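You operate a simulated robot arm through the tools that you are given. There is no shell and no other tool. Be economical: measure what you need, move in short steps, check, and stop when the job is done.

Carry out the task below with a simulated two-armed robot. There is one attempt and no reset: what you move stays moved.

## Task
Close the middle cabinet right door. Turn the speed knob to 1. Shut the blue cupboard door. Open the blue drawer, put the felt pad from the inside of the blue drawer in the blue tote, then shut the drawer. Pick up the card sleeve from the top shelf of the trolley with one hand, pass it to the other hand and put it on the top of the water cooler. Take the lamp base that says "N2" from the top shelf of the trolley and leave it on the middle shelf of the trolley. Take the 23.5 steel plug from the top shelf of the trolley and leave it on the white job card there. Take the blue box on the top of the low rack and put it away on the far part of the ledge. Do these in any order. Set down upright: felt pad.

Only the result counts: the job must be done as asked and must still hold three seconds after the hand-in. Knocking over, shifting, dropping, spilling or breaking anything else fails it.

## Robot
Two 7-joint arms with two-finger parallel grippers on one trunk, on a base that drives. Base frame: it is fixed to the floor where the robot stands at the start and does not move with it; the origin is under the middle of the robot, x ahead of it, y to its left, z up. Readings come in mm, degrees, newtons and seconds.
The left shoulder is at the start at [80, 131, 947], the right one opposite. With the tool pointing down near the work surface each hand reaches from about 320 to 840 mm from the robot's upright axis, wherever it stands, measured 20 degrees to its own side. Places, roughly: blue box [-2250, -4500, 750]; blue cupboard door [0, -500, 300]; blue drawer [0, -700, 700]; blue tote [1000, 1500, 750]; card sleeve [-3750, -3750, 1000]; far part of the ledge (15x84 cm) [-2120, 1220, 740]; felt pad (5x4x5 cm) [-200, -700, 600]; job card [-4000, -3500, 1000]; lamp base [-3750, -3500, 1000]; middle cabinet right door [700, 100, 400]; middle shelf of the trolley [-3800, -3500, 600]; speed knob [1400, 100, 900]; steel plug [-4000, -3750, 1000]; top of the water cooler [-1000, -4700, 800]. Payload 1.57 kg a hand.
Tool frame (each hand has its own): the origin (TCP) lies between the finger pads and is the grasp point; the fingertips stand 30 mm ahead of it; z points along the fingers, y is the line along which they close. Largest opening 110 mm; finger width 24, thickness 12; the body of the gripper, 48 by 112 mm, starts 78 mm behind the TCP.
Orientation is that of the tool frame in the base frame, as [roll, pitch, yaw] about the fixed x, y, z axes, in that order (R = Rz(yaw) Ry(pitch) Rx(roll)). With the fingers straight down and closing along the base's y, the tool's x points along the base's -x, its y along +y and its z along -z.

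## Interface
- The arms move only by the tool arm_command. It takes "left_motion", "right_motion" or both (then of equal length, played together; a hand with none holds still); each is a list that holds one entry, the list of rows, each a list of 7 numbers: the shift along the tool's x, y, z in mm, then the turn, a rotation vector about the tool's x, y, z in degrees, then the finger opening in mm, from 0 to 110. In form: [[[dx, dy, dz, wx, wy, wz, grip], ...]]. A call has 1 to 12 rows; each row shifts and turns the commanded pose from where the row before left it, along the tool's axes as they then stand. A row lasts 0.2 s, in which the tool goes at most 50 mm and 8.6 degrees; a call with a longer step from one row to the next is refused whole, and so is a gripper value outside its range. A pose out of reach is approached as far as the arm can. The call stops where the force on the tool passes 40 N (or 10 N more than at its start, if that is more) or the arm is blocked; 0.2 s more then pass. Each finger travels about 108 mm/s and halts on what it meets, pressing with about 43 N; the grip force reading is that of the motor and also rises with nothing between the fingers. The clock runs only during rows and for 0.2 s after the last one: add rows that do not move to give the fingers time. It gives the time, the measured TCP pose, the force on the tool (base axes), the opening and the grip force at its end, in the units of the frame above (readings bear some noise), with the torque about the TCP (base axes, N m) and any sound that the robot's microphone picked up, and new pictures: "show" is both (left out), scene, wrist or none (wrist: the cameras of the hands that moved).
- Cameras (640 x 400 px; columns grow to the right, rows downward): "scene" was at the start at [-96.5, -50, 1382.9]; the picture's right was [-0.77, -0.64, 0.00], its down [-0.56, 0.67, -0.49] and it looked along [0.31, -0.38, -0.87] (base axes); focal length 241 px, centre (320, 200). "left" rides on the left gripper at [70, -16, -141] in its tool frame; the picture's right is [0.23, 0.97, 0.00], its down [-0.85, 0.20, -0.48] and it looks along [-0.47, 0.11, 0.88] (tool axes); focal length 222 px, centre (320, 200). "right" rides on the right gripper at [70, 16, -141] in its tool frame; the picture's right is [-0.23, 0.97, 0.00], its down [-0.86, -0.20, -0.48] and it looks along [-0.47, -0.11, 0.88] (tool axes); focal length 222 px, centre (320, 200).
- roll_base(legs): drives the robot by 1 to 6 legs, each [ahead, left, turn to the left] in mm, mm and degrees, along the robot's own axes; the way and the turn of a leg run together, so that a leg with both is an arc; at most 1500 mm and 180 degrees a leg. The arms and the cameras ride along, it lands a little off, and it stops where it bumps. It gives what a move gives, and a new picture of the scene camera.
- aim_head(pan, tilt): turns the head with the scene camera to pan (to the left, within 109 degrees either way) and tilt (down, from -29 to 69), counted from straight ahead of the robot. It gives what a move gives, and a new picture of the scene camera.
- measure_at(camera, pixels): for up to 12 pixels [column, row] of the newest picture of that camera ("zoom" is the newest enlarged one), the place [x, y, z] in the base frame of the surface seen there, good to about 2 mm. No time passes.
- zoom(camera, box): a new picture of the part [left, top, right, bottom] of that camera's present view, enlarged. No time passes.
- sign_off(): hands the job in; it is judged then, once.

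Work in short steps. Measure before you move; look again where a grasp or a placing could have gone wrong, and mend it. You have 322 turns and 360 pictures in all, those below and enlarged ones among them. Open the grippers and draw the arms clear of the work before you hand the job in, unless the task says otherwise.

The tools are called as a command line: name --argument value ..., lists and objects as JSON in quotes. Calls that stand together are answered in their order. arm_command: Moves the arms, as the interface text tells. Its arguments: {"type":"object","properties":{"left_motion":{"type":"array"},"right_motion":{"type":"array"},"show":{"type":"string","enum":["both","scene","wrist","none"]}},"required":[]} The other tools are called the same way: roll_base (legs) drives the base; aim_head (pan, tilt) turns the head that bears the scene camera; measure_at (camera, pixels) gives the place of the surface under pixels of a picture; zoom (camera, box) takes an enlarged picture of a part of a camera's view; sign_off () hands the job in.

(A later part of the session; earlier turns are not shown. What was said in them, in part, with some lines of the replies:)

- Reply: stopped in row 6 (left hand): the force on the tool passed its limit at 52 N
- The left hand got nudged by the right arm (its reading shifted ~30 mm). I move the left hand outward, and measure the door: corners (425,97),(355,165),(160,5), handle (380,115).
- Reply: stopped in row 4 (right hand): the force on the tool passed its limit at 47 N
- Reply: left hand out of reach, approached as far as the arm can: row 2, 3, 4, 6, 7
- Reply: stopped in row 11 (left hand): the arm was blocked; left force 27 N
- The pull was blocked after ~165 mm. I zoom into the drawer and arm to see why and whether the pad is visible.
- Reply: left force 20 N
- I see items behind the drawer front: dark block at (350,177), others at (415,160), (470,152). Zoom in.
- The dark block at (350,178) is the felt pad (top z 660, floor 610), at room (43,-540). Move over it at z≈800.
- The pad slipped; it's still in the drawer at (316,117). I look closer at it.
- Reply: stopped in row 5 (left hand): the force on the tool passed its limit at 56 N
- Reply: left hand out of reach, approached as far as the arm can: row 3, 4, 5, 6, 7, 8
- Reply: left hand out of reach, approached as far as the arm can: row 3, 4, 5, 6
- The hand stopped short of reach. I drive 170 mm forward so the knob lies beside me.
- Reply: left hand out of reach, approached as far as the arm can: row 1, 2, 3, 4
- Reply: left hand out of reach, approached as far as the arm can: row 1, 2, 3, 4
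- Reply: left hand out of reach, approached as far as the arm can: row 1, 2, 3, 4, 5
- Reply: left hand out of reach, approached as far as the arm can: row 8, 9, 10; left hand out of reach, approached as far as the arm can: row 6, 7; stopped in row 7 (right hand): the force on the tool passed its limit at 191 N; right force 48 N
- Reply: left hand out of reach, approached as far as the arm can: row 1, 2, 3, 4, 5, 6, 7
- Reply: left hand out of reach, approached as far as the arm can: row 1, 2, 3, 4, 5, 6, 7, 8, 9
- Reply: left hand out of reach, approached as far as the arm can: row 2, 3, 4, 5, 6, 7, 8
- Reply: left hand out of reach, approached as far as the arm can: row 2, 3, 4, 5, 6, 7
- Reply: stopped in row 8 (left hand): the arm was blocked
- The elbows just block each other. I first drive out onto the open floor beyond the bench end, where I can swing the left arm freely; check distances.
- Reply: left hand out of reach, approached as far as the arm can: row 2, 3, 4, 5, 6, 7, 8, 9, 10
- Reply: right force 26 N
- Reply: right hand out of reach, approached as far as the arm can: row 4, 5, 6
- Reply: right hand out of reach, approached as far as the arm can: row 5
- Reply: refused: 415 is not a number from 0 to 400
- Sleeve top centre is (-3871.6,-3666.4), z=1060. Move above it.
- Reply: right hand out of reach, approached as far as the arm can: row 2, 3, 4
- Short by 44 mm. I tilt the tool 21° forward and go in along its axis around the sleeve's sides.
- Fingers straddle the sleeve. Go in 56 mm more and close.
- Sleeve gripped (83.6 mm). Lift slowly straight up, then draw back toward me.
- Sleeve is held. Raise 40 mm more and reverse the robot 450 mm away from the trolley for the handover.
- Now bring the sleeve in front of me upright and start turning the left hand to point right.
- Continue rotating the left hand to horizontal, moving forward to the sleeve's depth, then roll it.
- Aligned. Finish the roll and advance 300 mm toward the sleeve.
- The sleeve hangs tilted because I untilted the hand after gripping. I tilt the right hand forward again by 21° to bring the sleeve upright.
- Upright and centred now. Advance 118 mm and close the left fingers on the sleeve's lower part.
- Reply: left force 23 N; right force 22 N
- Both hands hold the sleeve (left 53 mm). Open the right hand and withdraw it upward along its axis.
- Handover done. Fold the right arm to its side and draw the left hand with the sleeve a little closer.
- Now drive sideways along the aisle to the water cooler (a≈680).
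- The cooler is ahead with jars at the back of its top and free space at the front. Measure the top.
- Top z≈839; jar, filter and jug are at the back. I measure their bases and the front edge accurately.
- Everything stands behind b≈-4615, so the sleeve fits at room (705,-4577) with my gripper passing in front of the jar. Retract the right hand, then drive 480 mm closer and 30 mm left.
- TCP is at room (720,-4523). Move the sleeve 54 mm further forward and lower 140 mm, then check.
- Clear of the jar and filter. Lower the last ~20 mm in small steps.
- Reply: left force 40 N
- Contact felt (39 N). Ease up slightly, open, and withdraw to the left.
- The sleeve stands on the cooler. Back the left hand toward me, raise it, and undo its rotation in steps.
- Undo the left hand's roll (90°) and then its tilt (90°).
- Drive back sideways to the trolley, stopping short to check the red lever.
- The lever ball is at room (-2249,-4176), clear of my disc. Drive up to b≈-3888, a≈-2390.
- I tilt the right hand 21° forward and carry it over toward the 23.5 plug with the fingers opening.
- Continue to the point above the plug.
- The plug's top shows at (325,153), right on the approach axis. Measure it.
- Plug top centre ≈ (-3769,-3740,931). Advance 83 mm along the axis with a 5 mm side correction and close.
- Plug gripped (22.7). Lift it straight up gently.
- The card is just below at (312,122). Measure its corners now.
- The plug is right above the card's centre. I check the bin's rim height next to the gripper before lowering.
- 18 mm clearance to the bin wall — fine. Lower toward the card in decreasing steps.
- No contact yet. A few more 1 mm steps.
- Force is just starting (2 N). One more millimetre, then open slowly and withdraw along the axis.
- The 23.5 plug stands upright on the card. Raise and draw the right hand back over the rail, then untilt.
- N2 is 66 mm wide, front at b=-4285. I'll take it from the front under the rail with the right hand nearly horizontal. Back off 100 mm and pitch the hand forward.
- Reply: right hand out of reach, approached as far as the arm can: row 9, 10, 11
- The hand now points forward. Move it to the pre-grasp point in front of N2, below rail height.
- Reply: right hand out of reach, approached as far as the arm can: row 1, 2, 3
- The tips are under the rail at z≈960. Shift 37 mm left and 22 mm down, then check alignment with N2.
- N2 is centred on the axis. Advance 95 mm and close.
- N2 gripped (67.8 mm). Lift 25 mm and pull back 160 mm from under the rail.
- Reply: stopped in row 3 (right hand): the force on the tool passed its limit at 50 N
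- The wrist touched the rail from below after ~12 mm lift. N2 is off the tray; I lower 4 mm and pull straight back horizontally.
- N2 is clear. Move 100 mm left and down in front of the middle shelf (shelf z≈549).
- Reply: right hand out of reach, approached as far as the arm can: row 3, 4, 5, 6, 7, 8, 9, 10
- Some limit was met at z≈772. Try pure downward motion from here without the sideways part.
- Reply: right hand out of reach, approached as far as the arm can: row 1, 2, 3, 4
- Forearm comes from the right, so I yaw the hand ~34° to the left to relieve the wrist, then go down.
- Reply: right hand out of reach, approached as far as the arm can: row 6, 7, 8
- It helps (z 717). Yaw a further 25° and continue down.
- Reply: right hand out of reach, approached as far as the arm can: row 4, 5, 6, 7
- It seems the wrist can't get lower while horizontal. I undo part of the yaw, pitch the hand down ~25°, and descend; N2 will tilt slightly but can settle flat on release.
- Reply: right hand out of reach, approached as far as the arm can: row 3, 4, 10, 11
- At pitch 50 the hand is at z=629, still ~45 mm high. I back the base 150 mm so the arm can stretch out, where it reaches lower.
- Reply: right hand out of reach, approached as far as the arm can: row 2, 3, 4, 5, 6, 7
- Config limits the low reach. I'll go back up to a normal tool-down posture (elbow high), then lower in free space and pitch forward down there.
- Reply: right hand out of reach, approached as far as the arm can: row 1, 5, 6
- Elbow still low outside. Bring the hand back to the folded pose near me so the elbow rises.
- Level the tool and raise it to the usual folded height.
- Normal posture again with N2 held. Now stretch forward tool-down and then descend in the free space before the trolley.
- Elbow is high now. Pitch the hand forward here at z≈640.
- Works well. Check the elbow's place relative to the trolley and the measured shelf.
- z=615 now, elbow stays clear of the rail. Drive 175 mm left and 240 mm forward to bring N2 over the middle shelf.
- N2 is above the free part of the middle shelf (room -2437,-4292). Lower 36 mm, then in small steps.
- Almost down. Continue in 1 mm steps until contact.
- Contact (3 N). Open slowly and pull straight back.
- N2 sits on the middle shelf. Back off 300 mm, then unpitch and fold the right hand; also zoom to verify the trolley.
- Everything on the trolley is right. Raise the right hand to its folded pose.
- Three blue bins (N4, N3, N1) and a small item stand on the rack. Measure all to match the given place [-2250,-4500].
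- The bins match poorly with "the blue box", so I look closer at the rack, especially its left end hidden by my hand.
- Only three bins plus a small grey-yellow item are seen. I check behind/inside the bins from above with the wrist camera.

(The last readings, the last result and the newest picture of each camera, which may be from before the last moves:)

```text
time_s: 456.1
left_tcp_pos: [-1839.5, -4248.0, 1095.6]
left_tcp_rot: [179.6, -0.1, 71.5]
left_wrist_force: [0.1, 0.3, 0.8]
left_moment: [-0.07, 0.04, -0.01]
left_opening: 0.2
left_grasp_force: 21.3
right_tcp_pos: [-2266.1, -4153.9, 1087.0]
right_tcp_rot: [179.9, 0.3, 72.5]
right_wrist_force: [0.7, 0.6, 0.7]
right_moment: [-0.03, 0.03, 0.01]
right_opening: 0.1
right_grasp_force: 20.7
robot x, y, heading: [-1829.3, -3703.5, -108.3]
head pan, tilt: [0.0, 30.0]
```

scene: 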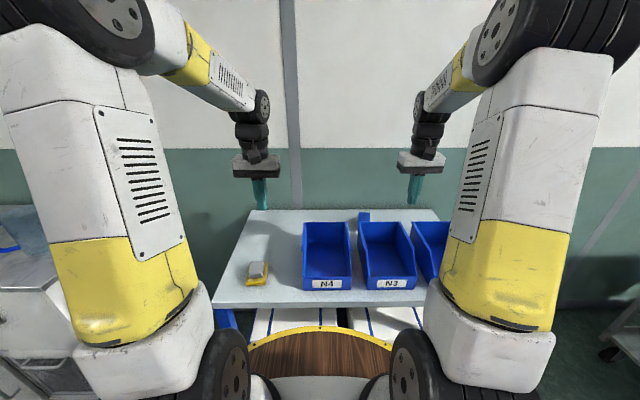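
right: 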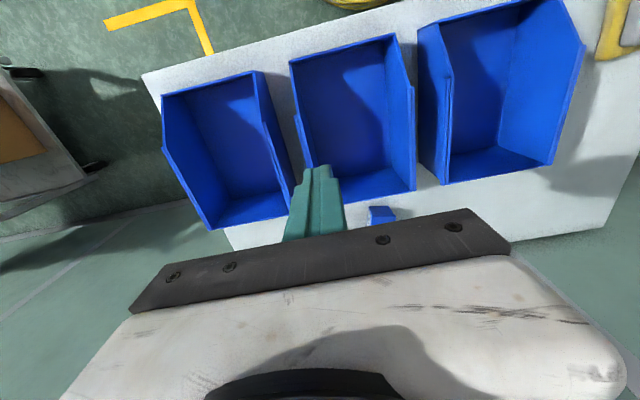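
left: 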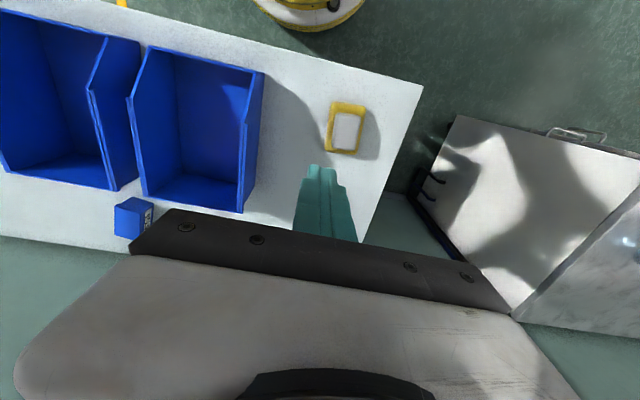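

There it is: a small blue box behind the bins at (132,217) in the left view and (363,215) in the scene. Measure it.

zoom --camera "left" --box '[90, 170, 190, 250]'

measure_at --camera "left" --pixels '[[125, 212], [116, 210], [132, 202], [150, 210], [135, 225], [120, 232], [240, 150], [240, 210], [105, 180], [140, 180], [60, 225]]'

measure_at --camera "scene" --pixels '[[363, 215], [359, 213], [368, 213], [364, 220], [352, 230], [360, 230], [310, 225], [380, 225]]'

```text
5.00 times, centred on (140, 210) of left
```

zoom: 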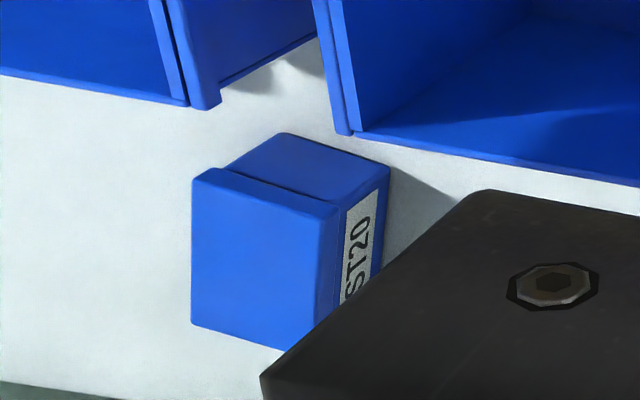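

```text
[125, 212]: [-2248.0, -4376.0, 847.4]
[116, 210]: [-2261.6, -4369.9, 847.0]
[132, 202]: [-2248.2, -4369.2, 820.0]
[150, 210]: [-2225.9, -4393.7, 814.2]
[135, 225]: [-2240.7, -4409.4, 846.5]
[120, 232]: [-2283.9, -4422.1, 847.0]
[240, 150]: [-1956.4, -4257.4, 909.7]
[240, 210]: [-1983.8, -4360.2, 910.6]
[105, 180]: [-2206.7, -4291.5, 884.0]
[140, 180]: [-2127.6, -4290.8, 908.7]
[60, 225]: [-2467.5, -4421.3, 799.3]
```

```text
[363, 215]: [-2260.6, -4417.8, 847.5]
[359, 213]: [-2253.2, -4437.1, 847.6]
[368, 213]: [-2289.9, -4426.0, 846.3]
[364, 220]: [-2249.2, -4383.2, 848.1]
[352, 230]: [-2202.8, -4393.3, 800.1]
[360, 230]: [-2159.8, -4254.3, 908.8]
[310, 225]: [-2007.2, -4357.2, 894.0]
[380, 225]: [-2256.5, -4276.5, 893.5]
```

It's a lidded blue box "ST20" at about (-2265,-4405), z 800–847. Drive 100 mm closer and bring the right hand above it.

roll_base --legs '[[100, 0, 0]]'

arm_command --right_motion '[[[0, 26, 0, 0, 0, 0, 40], [-20, 26, 20, 0, 0, 0, 80], [-30, 25, 20, 0, 0, 0, 80], [-30, 0, 20, 0, 0, 0, 80]]]' --show "wrist"

```text
time_s: 457.3
left_tcp_pos: [-1871.1, -4342.0, 1093.4]
left_tcp_rot: [179.7, -0.3, 71.4]
left_wrist_force: [-0.7, 0.2, 0.7]
left_moment: [-0.04, 0.01, -0.03]
left_opening: 0.3
left_grasp_force: 21.1
right_tcp_pos: [-2296.2, -4249.5, 1086.0]
right_tcp_rot: [179.9, 0.2, 72.6]
right_wrist_force: [0.6, -0.6, 0.7]
right_moment: [0.0, 0.01, 0.01]
right_opening: 0.1
right_grasp_force: 20.6
robot x, y, heading: [-1853.0, -3795.7, -108.4]
head pan, tilt: [0.0, 30.0]
```

scene: 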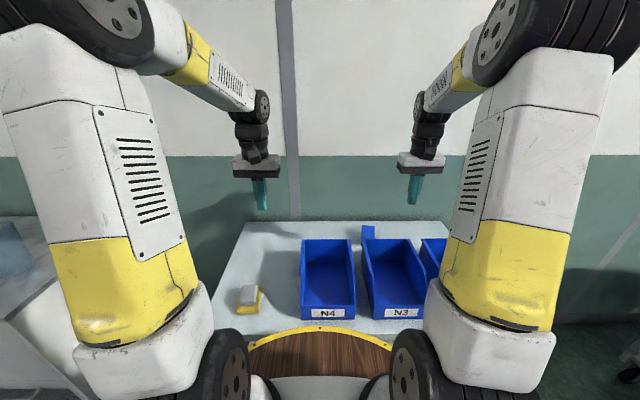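

```text
time_s: 458.3
left_tcp_pos: [-1870.7, -4343.3, 1093.9]
left_tcp_rot: [179.6, -0.2, 71.6]
left_wrist_force: [1.3, 0.3, 0.5]
left_moment: [-0.04, 0.02, 0.02]
left_opening: 0.0
left_grasp_force: 21.6
right_tcp_pos: [-2247.3, -4346.8, 1025.6]
right_tcp_rot: [180.0, 0.4, 72.5]
right_wrist_force: [0.3, 1.4, -0.3]
right_moment: [-0.03, -0.01, 0.02]
right_opening: 80.0
right_grasp_force: 0.0
robot x, y, heading: [-1858.1, -3794.6, -108.4]
head pan, tilt: [0.0, 30.0]
```

right: 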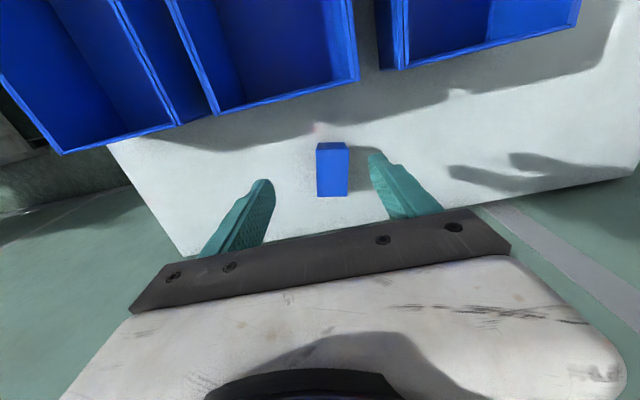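

measure_at --camera "right" --pixels '[[318, 152], [346, 152], [319, 193], [346, 192], [332, 172], [320, 144], [346, 143], [280, 190], [230, 160]]'

```text
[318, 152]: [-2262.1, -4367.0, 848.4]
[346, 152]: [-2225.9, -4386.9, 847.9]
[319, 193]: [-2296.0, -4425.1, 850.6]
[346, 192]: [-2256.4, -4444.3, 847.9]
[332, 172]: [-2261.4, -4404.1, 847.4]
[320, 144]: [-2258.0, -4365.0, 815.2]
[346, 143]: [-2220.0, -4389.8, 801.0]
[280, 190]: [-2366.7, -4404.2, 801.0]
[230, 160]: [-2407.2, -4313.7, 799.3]
```

Box is 41×67 mm, turned ~12° clockwise from my hand, centre (-2260,-4406). Align, descend and grip.

arm_command --right_motion '[[[-30, 3, 10, 0, 0, 6, 80], [-30, 3, 20, 0, 0, 6, 80], [0, 0, 40, 0, 0, 0, 80], [0, 0, 40, 0, 0, 0, 80], [0, 0, 40, 0, 0, 0, 80], [0, 0, 25, 0, 0, 0, 80]]]' --show "wrist"

```text
time_s: 459.7
left_tcp_pos: [-1870.9, -4344.1, 1094.2]
left_tcp_rot: [179.5, -0.2, 71.5]
left_wrist_force: [-0.5, -0.4, -0.2]
left_moment: [0.03, -0.03, -0.02]
left_opening: 0.0
left_grasp_force: 21.7
right_tcp_pos: [-2262.6, -4409.8, 850.0]
right_tcp_rot: [-180.0, 0.2, 60.4]
right_wrist_force: [-0.7, -0.2, -0.3]
right_moment: [-0.01, 0.0, 0.0]
right_opening: 80.0
right_grasp_force: 0.1
robot x, y, heading: [-1859.7, -3799.7, -108.4]
head pan, tilt: [0.0, 30.0]
```

right: 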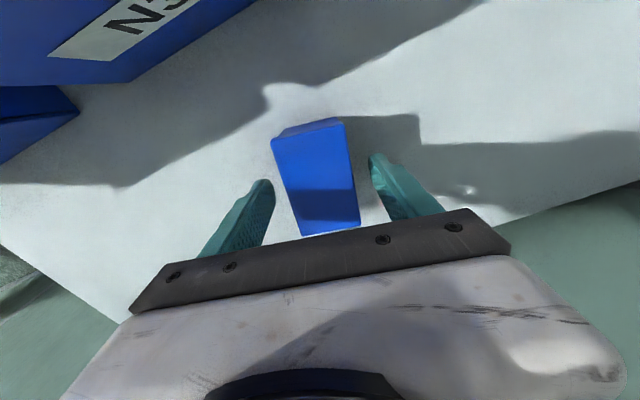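

Aligned. Lower 15 mm and close, then lift gently.

arm_command --right_motion '[[[0, 0, 10, 0, 0, 0, 80], [0, 0, 5, 0, 0, 0, 80], [0, 0, 0, 0, 0, 0, 50], [0, 0, 0, 0, 0, 0, 25], [0, 0, 0, 0, 0, 0, 25], [0, 0, 0, 0, 0, 0, 25], [0, 0, -5, 0, 0, 0, 25], [0, 0, -10, 0, 0, 0, 25], [0, 0, -15, 0, 0, 0, 25], [0, 0, -20, 0, 0, 0, 25]]]' --show "wrist"

```text
time_s: 461.9
left_tcp_pos: [-1871.1, -4343.7, 1093.8]
left_tcp_rot: [179.7, -0.1, 71.5]
left_wrist_force: [-0.5, -0.7, -0.3]
left_moment: [0.02, -0.01, 0.01]
left_opening: 0.0
left_grasp_force: 21.7
right_tcp_pos: [-2262.3, -4408.9, 887.5]
right_tcp_rot: [180.0, 0.2, 60.5]
right_wrist_force: [0.4, 0.8, -1.4]
right_moment: [0.01, 0.0, 0.03]
right_opening: 49.6
right_grasp_force: 43.5
robot x, y, heading: [-1855.5, -3795.0, -108.3]
head pan, tilt: [0.0, 30.0]
```

right: 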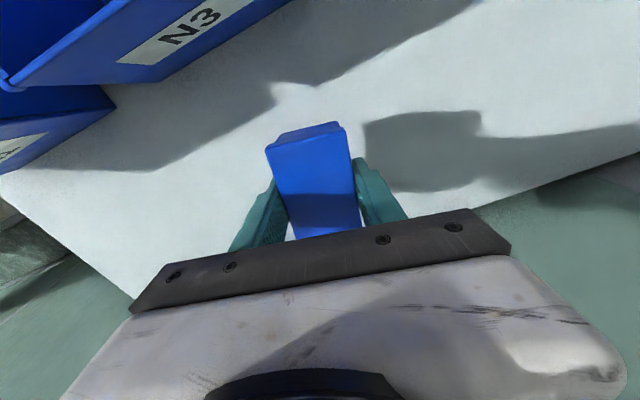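

Box held (49.6 mm). Raise it above the bins and draw back to the folded position.

arm_command --right_motion '[[[0, 0, -25, 0, 0, 0, 25], [0, 0, -28, 0, 0, 0, 25], [0, 0, -28, 0, 0, 0, 25], [0, 0, -28, 0, 0, 0, 25], [0, 0, -28, 0, 0, 0, 25], [0, 0, -25, 0, 0, 0, 25], [12, -2.5, 0, 0, 0, 0, 25], [24.5, -5, 0, 0, 0, 0, 25], [28, -6, 0, 0, 0, 0, 25], [28, -6, 0, 0, 0, 0, 25], [28, -6, 0, 0, 0, 0, 25], [28, -6, 0, 0, 0, 0, 25]]]' --show "none"

arm_command --right_motion '[[[28, -6, 0, 0, 0, -3, 25], [28, -6, 0, 0, 0, -3, 25], [28, -6, 0, 0, 0, -3, 25], [28, -6, 0, 0, 0, -3, 25], [28, -6, 0, 0, 0, 0, 25], [20, -4, 0, 0, 0, 0, 25]]]' --left_motion '[[[40, 0, 0, 0, 0, 0, 0], [40, 0, 0, 0, 0, 0, 0], [40, 0, 0, 0, 0, 0, 0], [40, 0, 5, 0, 0, 0, 0], [30, 0, 10, 0, 0, 0, 0], [0, 0, 10, 0, 0, 0, 0]]]' --show "scene"

```text
time_s: 464.5
left_tcp_pos: [-1870.7, -4343.8, 1093.3]
left_tcp_rot: [179.6, -0.2, 71.5]
left_wrist_force: [-0.3, -0.2, 0.2]
left_moment: [0.0, -0.01, 0.0]
left_opening: 0.0
left_grasp_force: 21.4
right_tcp_pos: [-2216.0, -4262.8, 1048.2]
right_tcp_rot: [-180.0, 0.2, 60.6]
right_wrist_force: [-0.1, -0.2, -2.1]
right_moment: [0.03, 0.01, 0.03]
right_opening: 49.6
right_grasp_force: 42.9
robot x, y, heading: [-1854.7, -3797.1, -108.7]
head pan, tilt: [0.0, 30.0]
```

```text
time_s: 465.9
left_tcp_pos: [-1810.6, -4161.4, 1071.9]
left_tcp_rot: [179.6, -0.1, 71.5]
left_wrist_force: [0.5, 0.4, 0.5]
left_moment: [-0.01, 0.02, 0.0]
left_opening: 0.1
left_grasp_force: 21.0
right_tcp_pos: [-2186.9, -4099.9, 1047.1]
right_tcp_rot: [179.9, 0.3, 72.6]
right_wrist_force: [-0.2, 0.5, -1.7]
right_moment: [0.01, -0.01, -0.01]
right_opening: 49.7
right_grasp_force: 42.6
robot x, y, heading: [-1856.6, -3795.4, -108.2]
head pan, tilt: [0.0, 30.0]
```

scene: 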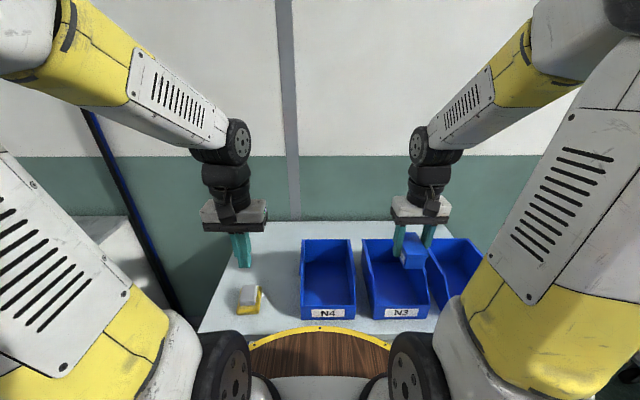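

Next: the ledge at room (-2394,501). Back off into the aisle, turn to face -a and drive past the trolley to look for a crossing.

roll_base --legs '[[-560, 0, 0], [0, 0, -90], [1500, 0, 0], [700, 0, 0]]'

aim_head --pan -60 --tilt 20

```text
time_s: 483.3
left_tcp_pos: [-4180.0, -2711.9, 1071.3]
left_tcp_rot: [179.6, -0.3, -16.8]
left_wrist_force: [-0.7, -0.6, 0.0]
left_moment: [0.01, 0.0, 0.02]
left_opening: 0.1
left_grasp_force: 21.5
right_tcp_pos: [-4128.5, -2335.4, 1045.5]
right_tcp_rot: [-180.0, 0.2, -15.9]
right_wrist_force: [0.7, -0.5, -1.4]
right_moment: [-0.01, -0.01, 0.0]
right_opening: 49.5
right_grasp_force: 42.5
robot x, y, heading: [-3816.5, -2652.7, 163.3]
head pan, tilt: [0.0, 30.0]
```

scene: 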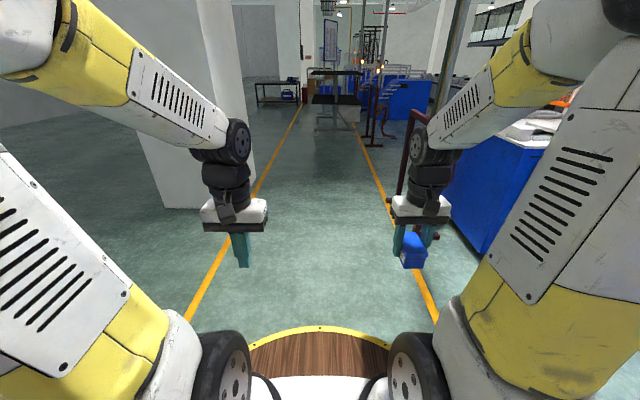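

```text
time_s: 484.6
left_tcp_pos: [-4179.5, -2713.1, 1070.6]
left_tcp_rot: [179.6, -0.2, -16.8]
left_wrist_force: [0.6, -0.5, -0.4]
left_moment: [-0.02, -0.02, -0.03]
left_opening: 0.0
left_grasp_force: 20.9
right_tcp_pos: [-4128.9, -2336.0, 1046.1]
right_tcp_rot: [-180.0, 0.2, -15.7]
right_wrist_force: [-0.9, 0.0, -1.4]
right_moment: [0.02, 0.01, 0.01]
right_opening: 49.7
right_grasp_force: 42.5
robot x, y, heading: [-3814.6, -2650.3, 163.2]
head pan, tilt: [-60.0, 20.0]
```

scene: 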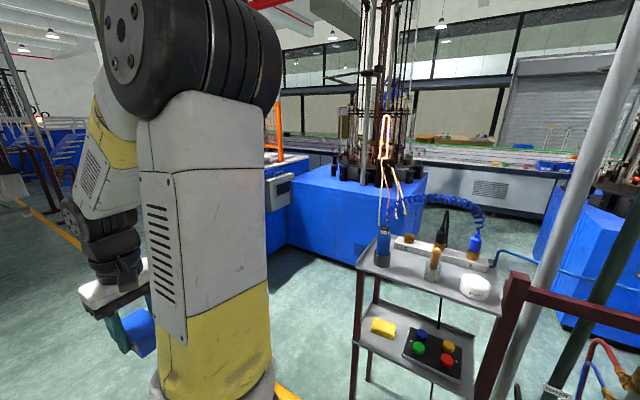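

A machine block lies between; a narrow gap with hoses is at right. Look further around for wider crossings.

aim_head --pan -100 --tilt 20

aim_head --pan -25 --tilt 12

```text
time_s: 485.7
left_tcp_pos: [-4179.7, -2713.6, 1071.3]
left_tcp_rot: [179.7, -0.3, -16.8]
left_wrist_force: [0.6, 0.9, 1.4]
left_moment: [0.0, -0.01, 0.02]
left_opening: 0.2
left_grasp_force: 21.3
right_tcp_pos: [-4129.9, -2335.9, 1046.1]
right_tcp_rot: [180.0, 0.2, -15.8]
right_wrist_force: [0.4, -0.4, -2.0]
right_moment: [-0.02, -0.01, -0.03]
right_opening: 49.4
right_grasp_force: 42.7
robot x, y, heading: [-3811.8, -2655.2, 163.0]
head pan, tilt: [-100.0, 20.0]
```

scene: 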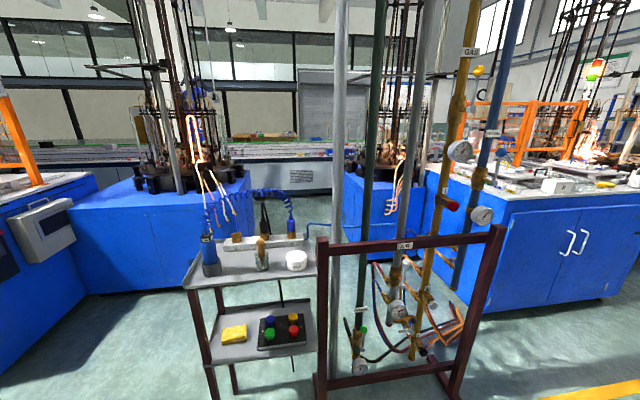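

```text
time_s: 487.2
left_tcp_pos: [-4179.5, -2712.8, 1072.3]
left_tcp_rot: [179.5, -0.2, -16.8]
left_wrist_force: [-0.7, 0.8, 0.3]
left_moment: [0.02, 0.01, 0.0]
left_opening: 0.4
left_grasp_force: 21.1
right_tcp_pos: [-4129.1, -2335.2, 1046.9]
right_tcp_rot: [180.0, 0.1, -15.9]
right_wrist_force: [0.6, 0.1, -1.1]
right_moment: [0.0, -0.03, -0.01]
right_opening: 49.5
right_grasp_force: 43.3
robot x, y, heading: [-3816.9, -2656.2, 163.2]
head pan, tilt: [-25.0, 12.0]
```

scene: 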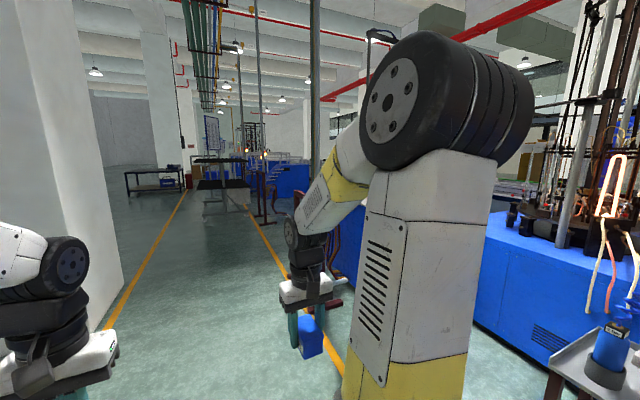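

The crossing is blocked by gas manifolds. I go back the known way: reverse along the aisle to the open area.

roll_base --legs '[[0, 0, -1.3], [-1500, -40, 0], [-1500, 0, 0], [-1500, 0, 0], [-700, 0, 0]]'

```text
refused: leg 2 is longer than a leg can be; nothing moved
```

roll_base --legs '[[0, 0, -1.3], [-1450, -40, 0], [-1500, 0, 0], [-1500, 0, 0], [-750, 0, 0]]'

```text
time_s: 512.5
left_tcp_pos: [751.2, -4404.2, 1071.2]
left_tcp_rot: [179.6, -0.2, -19.7]
left_wrist_force: [0.5, 0.1, -0.1]
left_moment: [0.03, -0.02, 0.01]
left_opening: 0.0
left_grasp_force: 20.8
right_tcp_pos: [819.4, -4029.0, 1045.2]
right_tcp_rot: [-180.0, 0.1, -18.5]
right_wrist_force: [0.4, 0.4, -1.3]
right_moment: [0.0, -0.03, -0.04]
right_opening: 49.3
right_grasp_force: 43.0
robot x, y, heading: [1116.1, -4365.1, 160.4]
head pan, tilt: [-25.0, 12.0]
```

scene: 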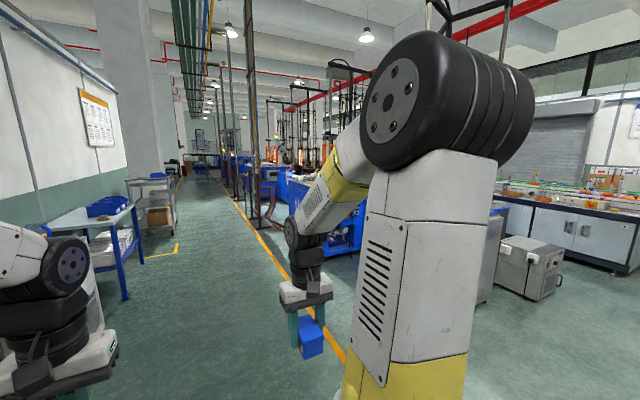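

Sidestep right to the corridor axis (b≈25), then drive forward into it.

roll_base --legs '[[0, 0, 1.5], [0, -1500, 0], [0, -1500, 0], [0, -820, 0], [1400, 0, 0]]'

aim_head --pan 0 --tilt 30

```text
time_s: 538.1
left_tcp_pos: [612.2, -289.9, 1071.4]
left_tcp_rot: [179.6, -0.2, -19.4]
left_wrist_force: [0.0, -1.1, -0.5]
left_moment: [0.01, -0.01, -0.01]
left_opening: 0.0
left_grasp_force: 21.6
right_tcp_pos: [678.6, 86.4, 1045.3]
right_tcp_rot: [180.0, 0.2, -18.4]
right_wrist_force: [-0.5, 1.2, -1.1]
right_moment: [0.04, 0.01, -0.02]
right_opening: 49.4
right_grasp_force: 43.3
robot x, y, heading: [978.4, -249.5, 160.7]
head pan, tilt: [-25.0, 12.0]
```

scene: 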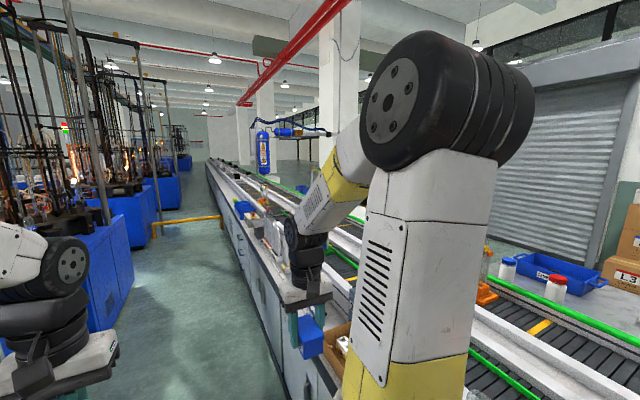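

```text
time_s: 539.0
left_tcp_pos: [613.0, -289.9, 1071.0]
left_tcp_rot: [179.6, -0.2, -19.4]
left_wrist_force: [-0.6, 1.2, -1.0]
left_moment: [0.02, 0.01, 0.01]
left_opening: 0.0
left_grasp_force: 21.3
right_tcp_pos: [680.0, 84.1, 1045.9]
right_tcp_rot: [-180.0, 0.2, -18.4]
right_wrist_force: [0.1, 0.2, -1.4]
right_moment: [0.0, 0.01, 0.01]
right_opening: 49.4
right_grasp_force: 43.3
robot x, y, heading: [979.1, -248.4, 160.5]
head pan, tilt: [0.0, 30.0]
```

scene: 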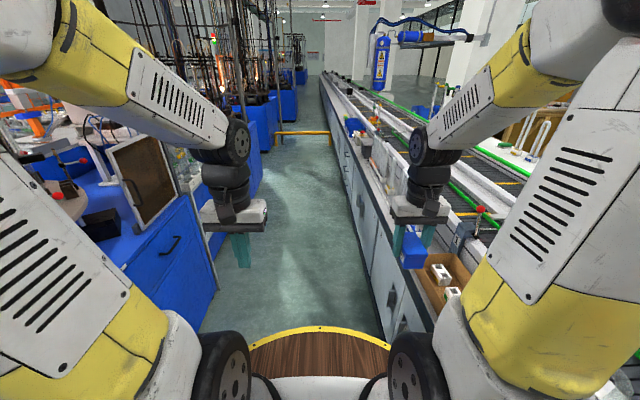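

Check the corridor ahead: measure the yellow pipe and sides.

measure_at --camera "scene" --pixels '[[300, 132], [332, 140], [273, 140], [215, 290], [262, 160], [340, 165], [356, 125], [330, 125], [393, 345]]'

zoom --camera "scene" --box '[240, 70, 440, 200]'

```text
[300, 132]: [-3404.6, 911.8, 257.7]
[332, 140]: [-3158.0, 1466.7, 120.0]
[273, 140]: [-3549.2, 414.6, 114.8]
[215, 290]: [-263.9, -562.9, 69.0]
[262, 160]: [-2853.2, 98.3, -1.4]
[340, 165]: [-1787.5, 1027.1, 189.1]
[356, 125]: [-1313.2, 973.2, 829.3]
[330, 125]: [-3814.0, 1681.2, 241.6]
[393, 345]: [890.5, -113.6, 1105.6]
```

```text
3.08 times, centred on (340, 135) of scene
```

zoom: 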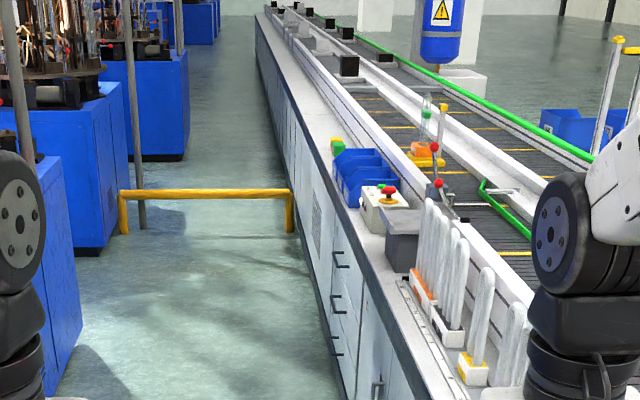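

The corridor is clear to a≈-3500. Drive forward ~2900 mm along it.

roll_base --legs '[[0, 45, 1.5], [1450, 0, 0], [1350, 0, 0]]'

aim_head --pan -35 --tilt 35

```text
time_s: 553.0
left_tcp_pos: [-2043.9, 592.7, 1071.3]
left_tcp_rot: [179.6, -0.2, -19.8]
left_wrist_force: [0.0, 0.7, -0.8]
left_moment: [0.01, -0.02, -0.01]
left_opening: 0.0
left_grasp_force: 20.9
right_tcp_pos: [-1973.8, 967.2, 1045.6]
right_tcp_rot: [-180.0, 0.2, -18.7]
right_wrist_force: [0.2, 0.1, -2.2]
right_moment: [0.02, 0.0, 0.01]
right_opening: 49.5
right_grasp_force: 43.0
robot x, y, heading: [-1675.2, 628.5, 160.5]
head pan, tilt: [0.0, 30.0]
```

scene: 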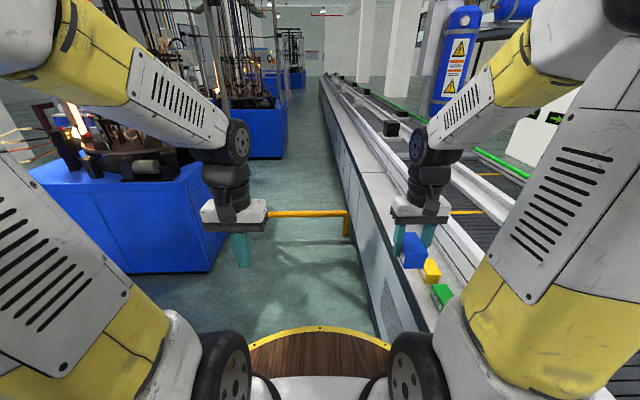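

```text
time_s: 554.0
left_tcp_pos: [-2044.7, 593.7, 1072.2]
left_tcp_rot: [179.6, -0.2, -19.7]
left_wrist_force: [0.3, -1.1, -0.9]
left_moment: [-0.01, 0.0, -0.02]
left_opening: 0.2
left_grasp_force: 21.0
right_tcp_pos: [-1973.9, 967.5, 1046.7]
right_tcp_rot: [-180.0, 0.2, -18.7]
right_wrist_force: [0.1, -0.6, -1.9]
right_moment: [0.03, 0.02, -0.04]
right_opening: 49.9
right_grasp_force: 42.8
robot x, y, heading: [-1679.0, 631.0, 160.2]
head pan, tilt: [-35.0, 35.0]
```

scene: 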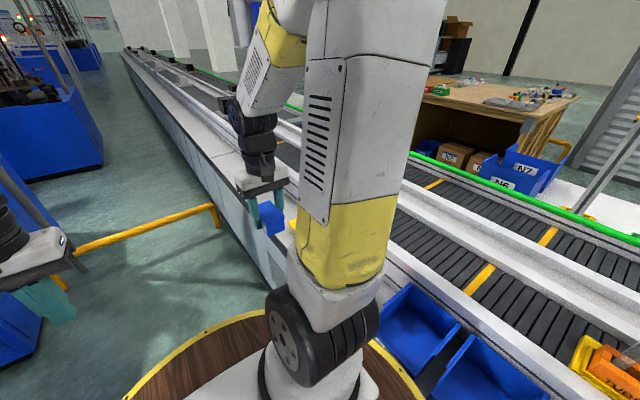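

I correct heading and offset, then view the ledge with the items on it.

roll_base --legs '[[0, 60, 1.8]]'

aim_head --pan -14 --tilt 38

zoom --camera "scene" --box '[280, 60, 480, 240]'

```text
time_s: 555.0
left_tcp_pos: [-2061.3, 523.3, 1072.1]
left_tcp_rot: [179.6, -0.2, -17.8]
left_wrist_force: [-0.5, -0.8, 0.4]
left_moment: [0.0, 0.0, 0.0]
left_opening: 0.0
left_grasp_force: 21.4
right_tcp_pos: [-2005.3, 899.1, 1044.3]
right_tcp_rot: [180.0, 0.2, -16.9]
right_wrist_force: [0.5, -0.5, -1.6]
right_moment: [-0.01, 0.02, 0.01]
right_opening: 49.8
right_grasp_force: 43.1
robot x, y, heading: [-1698.6, 578.4, 162.0]
head pan, tilt: [-35.0, 35.0]
```

scene: 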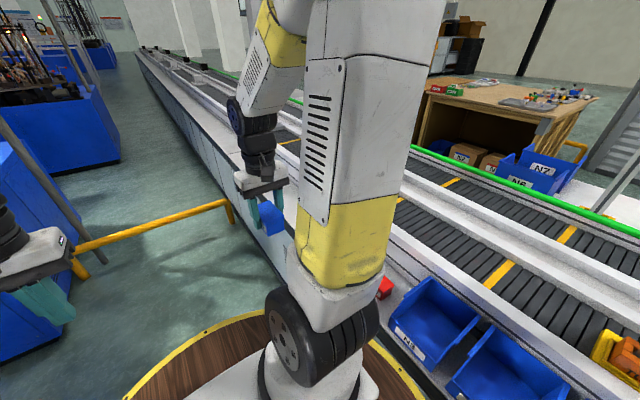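

```text
time_s: 555.8
left_tcp_pos: [-2062.1, 523.0, 1070.9]
left_tcp_rot: [179.5, -0.1, -17.7]
left_wrist_force: [0.6, 0.5, -0.1]
left_moment: [0.0, 0.0, -0.01]
left_opening: 0.1
left_grasp_force: 20.7
right_tcp_pos: [-2004.1, 899.0, 1046.4]
right_tcp_rot: [-179.9, 0.2, -16.8]
right_wrist_force: [-0.7, 0.2, -2.0]
right_moment: [0.0, 0.01, -0.01]
right_opening: 49.5
right_grasp_force: 43.0
robot x, y, heading: [-1695.1, 572.2, 162.1]
head pan, tilt: [-14.0, 38.0]
```

scene: 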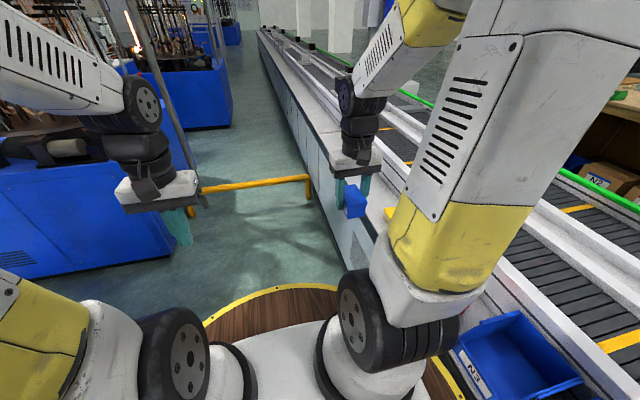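

```text
2.22 times, centred on (380, 150) of scene
```

zoom: 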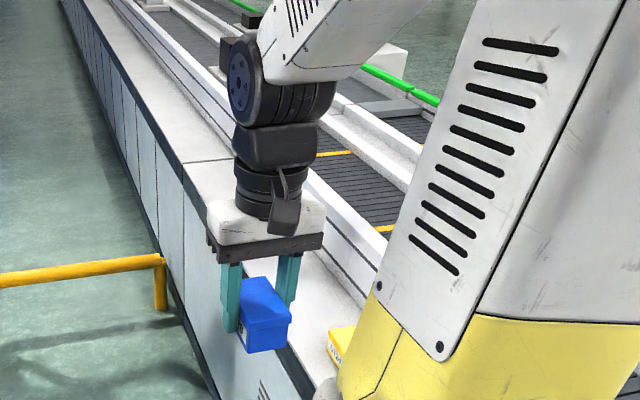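

Measure the ledge strip, the yellow box and the barrier.

measure_at --camera "scene" --pixels '[[389, 213], [322, 125], [300, 85], [335, 125], [310, 180], [383, 190], [375, 205], [345, 145], [490, 350], [280, 50]]'

measure_at --camera "zoom" --pixels '[[335, 345], [310, 300], [330, 320], [190, 170], [215, 175], [150, 90], [320, 370], [300, 340]]'

```text
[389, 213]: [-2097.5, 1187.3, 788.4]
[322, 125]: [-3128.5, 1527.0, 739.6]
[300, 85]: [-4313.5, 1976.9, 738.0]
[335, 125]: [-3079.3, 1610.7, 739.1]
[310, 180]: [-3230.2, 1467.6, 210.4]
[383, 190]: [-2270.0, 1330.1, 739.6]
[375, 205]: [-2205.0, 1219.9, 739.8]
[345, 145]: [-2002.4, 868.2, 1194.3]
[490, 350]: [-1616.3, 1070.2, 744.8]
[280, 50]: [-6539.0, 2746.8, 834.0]
```

```text
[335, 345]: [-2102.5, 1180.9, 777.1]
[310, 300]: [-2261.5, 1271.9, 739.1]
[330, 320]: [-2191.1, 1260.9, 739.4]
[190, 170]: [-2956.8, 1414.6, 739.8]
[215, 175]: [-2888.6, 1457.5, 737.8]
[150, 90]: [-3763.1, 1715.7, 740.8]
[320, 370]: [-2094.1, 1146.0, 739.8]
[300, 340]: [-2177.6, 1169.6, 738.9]
```

The ledge (z=740) runs b≈426–576; the yellow box is at a≈-2363. I'll set the blue box at room (-2520,500). Drive 330 mm forward and view from the wrist.

roll_base --legs '[[330, 0, 0]]'

arm_command --right_motion '[[[0, -25, 0, 0, 0, 0, 25], [0, -35, 0, 0, 0, 0, 25], [0, -35, 0, 0, 0, 0, 25], [0, -35, 0, 0, 0, 0, 25], [0, -35, 0, 0, 0, 0, 25], [0, -30, 0, 0, 0, 0, 25]]]' --show "both"

```text
time_s: 558.0
left_tcp_pos: [-2368.3, 624.1, 1071.3]
left_tcp_rot: [179.6, -0.2, -18.0]
left_wrist_force: [0.6, 0.3, 0.2]
left_moment: [0.02, 0.0, 0.0]
left_opening: 0.0
left_grasp_force: 21.3
right_tcp_pos: [-2309.7, 998.9, 1045.5]
right_tcp_rot: [-180.0, 0.2, -16.9]
right_wrist_force: [0.1, -0.1, -1.6]
right_moment: [-0.02, 0.0, -0.03]
right_opening: 49.5
right_grasp_force: 43.0
robot x, y, heading: [-2000.2, 671.7, 162.0]
head pan, tilt: [-14.0, 38.0]
```

scene: 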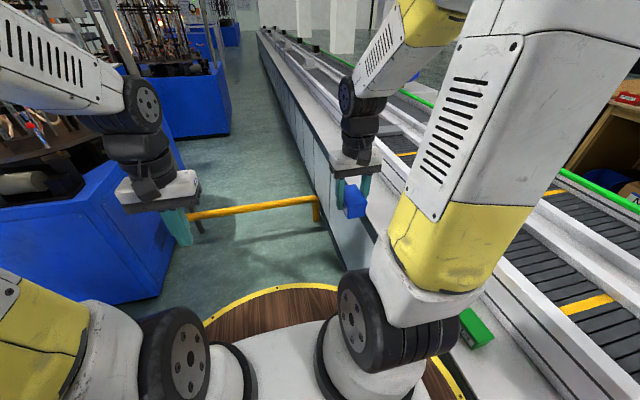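

```text
time_s: 559.4
left_tcp_pos: [-2367.3, 622.7, 1072.1]
left_tcp_rot: [179.5, -0.2, -17.9]
left_wrist_force: [0.2, -0.9, 0.0]
left_moment: [0.06, -0.01, 0.01]
left_opening: 0.0
left_grasp_force: 21.6
right_tcp_pos: [-2252.8, 1184.3, 1046.2]
right_tcp_rot: [-180.0, 0.1, -16.9]
right_wrist_force: [-1.0, -0.7, -0.9]
right_moment: [0.02, 0.02, -0.01]
right_opening: 49.7
right_grasp_force: 43.1
robot x, y, heading: [-2003.1, 675.3, 162.0]
head pan, tilt: [-14.0, 38.0]
```

scene: 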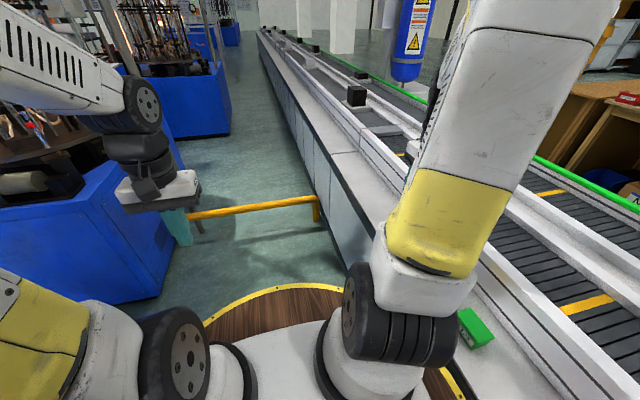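
right: 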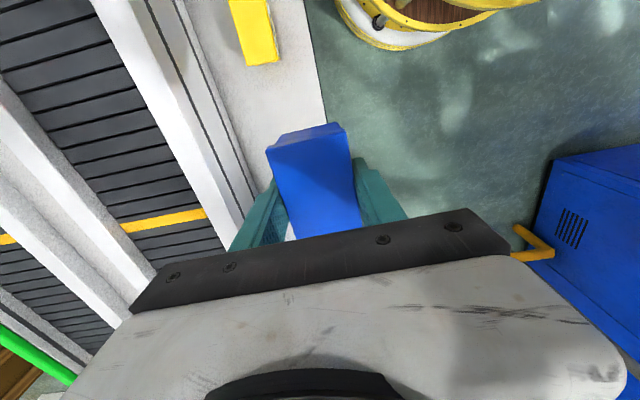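

The hand is over the front edge (b=426). Measure the strip's edges in the wrist view.

measure_at --camera "right" --pixels '[[318, 75], [300, 20], [215, 60], [240, 130], [270, 120], [250, 60], [262, 45], [225, 110]]'

```text
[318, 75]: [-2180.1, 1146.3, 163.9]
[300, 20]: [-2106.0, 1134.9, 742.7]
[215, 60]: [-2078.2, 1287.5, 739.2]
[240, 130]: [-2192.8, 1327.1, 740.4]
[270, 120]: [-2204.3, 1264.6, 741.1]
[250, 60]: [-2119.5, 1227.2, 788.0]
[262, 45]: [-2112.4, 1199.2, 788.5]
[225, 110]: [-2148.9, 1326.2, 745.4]
```

The strip spans b≈426–580. Move 74 mm in and lower to just above the ledge.

arm_command --right_motion '[[[0, -25, 0, 0, 0, 0, 25], [0, -28, 0, 0, 0, 0, 25], [0, -21, 10, 0, 0, 0, 25], [0, 0, 30, 0, 0, 0, 25], [0, 0, 35, 0, 0, 0, 25], [0, 0, 35, 0, 0, 0, 25], [0, 0, 35, 0, 0, 0, 25], [0, 0, 35, 0, 0, 0, 25], [0, 0, 35, 0, 0, 0, 25], [0, 0, 25, 0, 0, 0, 25], [0, 0, 15, 0, 0, 0, 25], [0, 0, 8, 0, 0, 0, 25]]]' --show "wrist"

```text
time_s: 562.0
left_tcp_pos: [-2369.3, 622.6, 1072.0]
left_tcp_rot: [179.6, -0.2, -18.0]
left_wrist_force: [0.3, 0.2, 0.2]
left_moment: [0.02, 0.01, 0.01]
left_opening: 0.2
left_grasp_force: 21.8
right_tcp_pos: [-2232.0, 1255.8, 782.7]
right_tcp_rot: [180.0, 0.1, -17.0]
right_wrist_force: [0.3, -1.0, -1.1]
right_moment: [0.01, 0.01, 0.01]
right_opening: 49.3
right_grasp_force: 42.5
robot x, y, heading: [-1998.6, 672.5, 162.1]
head pan, tilt: [-14.0, 38.0]
```

right: 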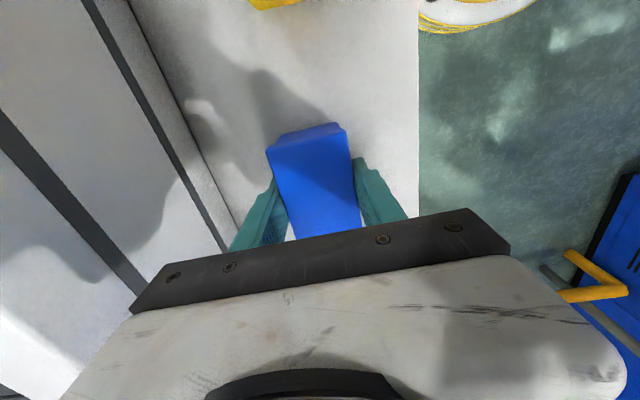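

Lower the last few mm until contact.

arm_command --right_motion '[[[0, 0, 3, 0, 0, 0, 25], [0, 0, 2, 0, 0, 0, 25], [0, 0, 1, 0, 0, 0, 25], [0, 0, 1, 0, 0, 0, 25]]]' --show "none"

```text
time_s: 563.0
left_tcp_pos: [-2368.4, 622.0, 1071.9]
left_tcp_rot: [179.6, -0.2, -18.0]
left_wrist_force: [-0.2, 0.2, 0.4]
left_moment: [0.03, 0.01, -0.05]
left_opening: 0.0
left_grasp_force: 21.5
right_tcp_pos: [-2232.1, 1255.2, 775.8]
right_tcp_rot: [-179.9, 0.2, -17.0]
right_wrist_force: [2.1, -2.0, 10.2]
right_moment: [-0.35, -0.29, -0.03]
right_opening: 49.8
right_grasp_force: 42.7
robot x, y, heading: [-2001.7, 675.2, 162.1]
head pan, tilt: [-14.0, 38.0]
```

Contact (10 N). Open gently and rise.

arm_command --right_motion '[[[0, 0, -0.5, 0, 0, 0, 25], [0, 0, 0, 0, 0, 0, 53], [0, 0, 0, 0, 0, 0, 62], [0, 0, 0, 0, 0, 0, 74], [0, 0, 0, 0, 0, 0, 74], [0, 0, -15, 0, 0, 0, 74], [0, 0, -30, 0, 0, 0, 74], [0, 0, -40, 0, 0, 0, 74], [0, 0, -45, 0, 0, 0, 74]]]' --show "wrist"

measure_at --camera "right" --pixels '[[320, 150], [320, 170], [310, 140]]'

```text
time_s: 565.0
left_tcp_pos: [-2368.0, 622.7, 1070.6]
left_tcp_rot: [179.6, -0.2, -18.0]
left_wrist_force: [0.1, -0.6, 0.0]
left_moment: [-0.02, -0.01, 0.0]
left_opening: 0.0
left_grasp_force: 20.9
right_tcp_pos: [-2231.1, 1255.0, 905.2]
right_tcp_rot: [-179.9, 0.2, -16.9]
right_wrist_force: [0.0, 0.3, -0.2]
right_moment: [-0.02, 0.01, 0.03]
right_opening: 73.9
right_grasp_force: 0.0
robot x, y, heading: [-2007.5, 672.9, 162.2]
head pan, tilt: [-14.0, 38.0]
```

right: 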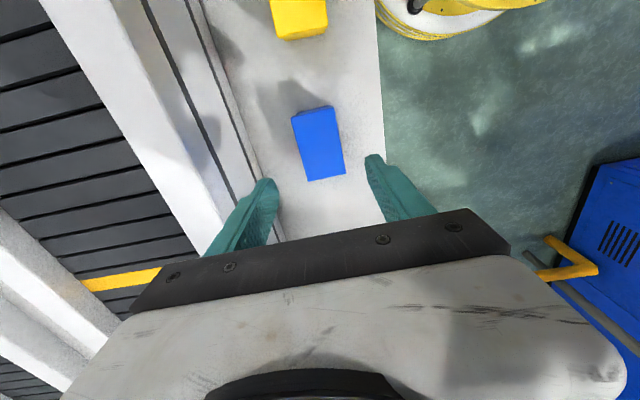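

```text
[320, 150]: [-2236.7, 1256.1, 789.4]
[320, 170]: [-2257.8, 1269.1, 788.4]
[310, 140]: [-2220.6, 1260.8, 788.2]
```

The blue box stands on the ledge. Draw the right arm clear and open both grippers.

arm_command --right_motion '[[[0, 0, -45, 0, 0, 0, 74], [0, 0, -45, 0, 0, 0, 80], [0, 0, -45, 0, 0, 0, 90], [0, 40, 0, 0, 0, 0, 100], [0, 40, 0, 0, 0, 0, 100], [0, 40, 0, 0, 0, 0, 100], [0, 40, 0, 0, 0, 0, 100], [0, 40, 0, 0, 0, 0, 100], [0, 40, 0, 0, 0, 0, 100], [0, 20, 0, 0, 0, 0, 100]]]' --left_motion '[[[0, 0, 0, 0, 0, 0, 20], [0, 0, 0, 0, 0, 0, 40], [0, 0, 0, 0, 0, 0, 60], [0, 0, 0, 0, 0, 0, 80], [0, 0, 0, 0, 0, 0, 100], [0, 0, 0, 0, 0, 0, 100], [0, 0, 0, 0, 0, 0, 100], [0, 0, 0, 0, 0, 0, 100], [0, 0, 0, 0, 0, 0, 100], [0, 0, 0, 0, 0, 0, 100]]]' --show "scene"

roll_base --legs '[[-1300, 0, 0]]'

aim_head --pan 100 --tilt 35

```text
time_s: 567.2
left_tcp_pos: [-2368.2, 622.9, 1071.0]
left_tcp_rot: [179.5, -0.1, -18.1]
left_wrist_force: [-0.2, -0.4, 0.2]
left_moment: [-0.02, -0.02, 0.03]
left_opening: 100.2
left_grasp_force: 0.0
right_tcp_pos: [-2304.6, 1007.8, 1040.3]
right_tcp_rot: [179.9, 0.2, -17.1]
right_wrist_force: [-0.1, 0.1, 0.1]
right_moment: [-0.03, 0.02, 0.0]
right_opening: 99.8
right_grasp_force: 0.0
robot x, y, heading: [-2005.6, 672.2, 162.0]
head pan, tilt: [-14.0, 38.0]
```

scene: 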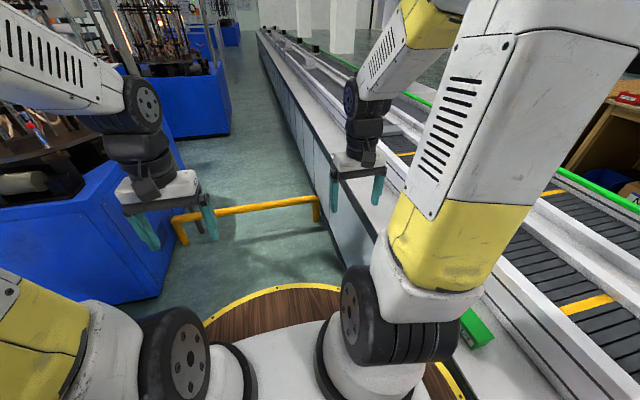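

```text
time_s: 573.8
left_tcp_pos: [-1108.3, 217.8, 1071.2]
left_tcp_rot: [179.7, -0.3, -17.5]
left_wrist_force: [-0.3, 0.1, 0.9]
left_moment: [-0.04, 0.01, 0.02]
left_opening: 100.0
left_grasp_force: 0.1
right_tcp_pos: [-1048.8, 603.0, 1039.2]
right_tcp_rot: [-180.0, 0.2, -16.5]
right_wrist_force: [0.4, 0.1, -0.3]
right_moment: [-0.04, 0.01, 0.0]
right_opening: 100.1
right_grasp_force: 0.1
robot x, y, heading: [-743.2, 273.1, 162.4]
head pan, tilt: [-14.0, 38.0]
```

scene: 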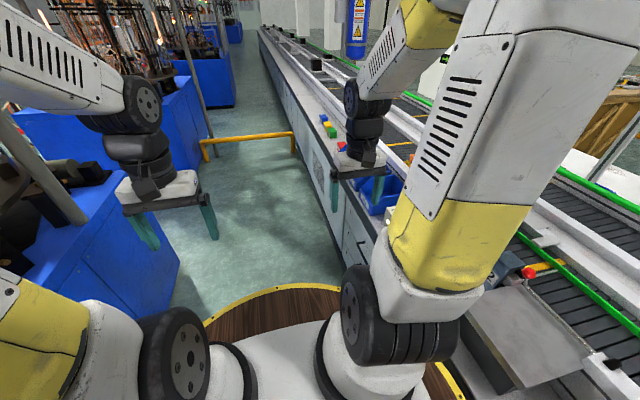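

```text
time_s: 575.7
left_tcp_pos: [-1108.3, 216.8, 1071.9]
left_tcp_rot: [179.5, -0.2, -17.5]
left_wrist_force: [0.2, 0.1, -0.7]
left_moment: [0.01, -0.03, 0.02]
left_opening: 100.3
left_grasp_force: 0.1
right_tcp_pos: [-1048.0, 602.1, 1040.4]
right_tcp_rot: [180.0, 0.2, -16.5]
right_wrist_force: [0.3, -0.3, -0.2]
right_moment: [0.01, -0.02, 0.04]
right_opening: 99.9
right_grasp_force: 0.0
robot x, y, heading: [-744.1, 276.3, 162.6]
head pan, tilt: [100.0, 35.0]
```

scene: 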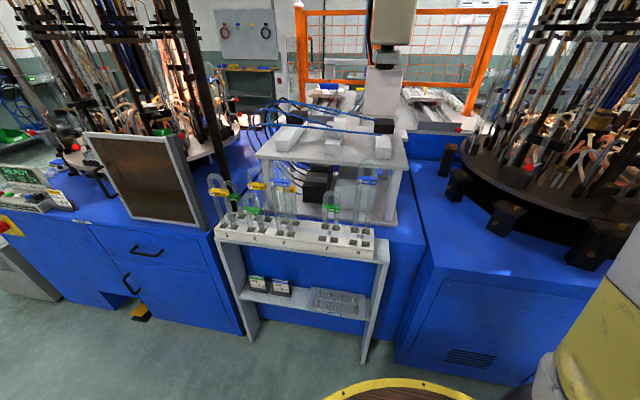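

Drawer and cupboard look flush. I measure their fronts to be sure.

measure_at --camera "scene" --pixels '[[105, 240], [190, 260], [130, 275], [150, 300], [200, 290], [60, 240], [225, 320]]'

aim_head --pan -109 --tilt 40

```text
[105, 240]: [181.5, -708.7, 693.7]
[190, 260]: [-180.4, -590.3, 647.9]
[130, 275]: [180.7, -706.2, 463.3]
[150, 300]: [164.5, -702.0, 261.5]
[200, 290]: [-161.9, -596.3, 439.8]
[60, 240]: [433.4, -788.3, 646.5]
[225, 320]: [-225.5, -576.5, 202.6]
```

```text
time_s: 578.8
left_tcp_pos: [-1106.7, 216.9, 1071.7]
left_tcp_rot: [179.7, -0.2, -17.5]
left_wrist_force: [-0.6, -0.6, -0.3]
left_moment: [-0.02, -0.01, 0.02]
left_opening: 99.9
left_grasp_force: 0.0
right_tcp_pos: [-1048.5, 603.2, 1041.3]
right_tcp_rot: [-179.9, 0.2, -16.5]
right_wrist_force: [-0.4, 0.3, -0.1]
right_moment: [0.02, -0.01, -0.01]
right_opening: 100.1
right_grasp_force: 0.0
robot x, y, heading: [-744.9, 273.1, 162.6]
head pan, tilt: [-108.9, 40.0]
```

scene: 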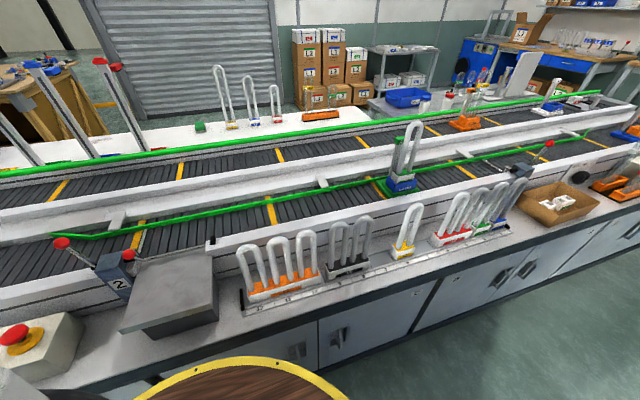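

The drawer, cupboard door and cabinet doors all sit flush (front plane b≈-616). Everything is placed, so I hand in.

sign_off

```text
The job is handed in.
```

I did all eight jobs and handed the task in; the hand-in didn't say whether it passed.

- **Middle cabinet right door:** closed. It stopped with a clear force rise and looked flush at the end.
- **Speed knob:** the pointer is on 1.
- **Blue cupboard door and drawer:** both shut. I measured their fronts at the end and they sit flush with the bench.
- **Felt pad:** standing upright in the blue tote. It slipped on the first grip inside the drawer, and the second grip held.
- **Card sleeve:** I took the "L27" lamp sleeve with the right hand, passed it to the left in the air and stood it on the water cooler.
- **Lamp base N2:** upright on the middle shelf of the trolley. The wrist touched the trolley's front rail while lifting it, and I saw nothing shift.
- **23.5 steel plug:** standing on the white card reading "CEMENT N3". It has no "job card" heading, but it was the only white card on the shelf and matches the place you gave.
- **Blue box:** the small lidded box marked "ST20", from behind the three blue bins on the low rack. It now stands on the far part of the ledge, past the yellow box.

Both grippers are open and the arms are clear of the work.
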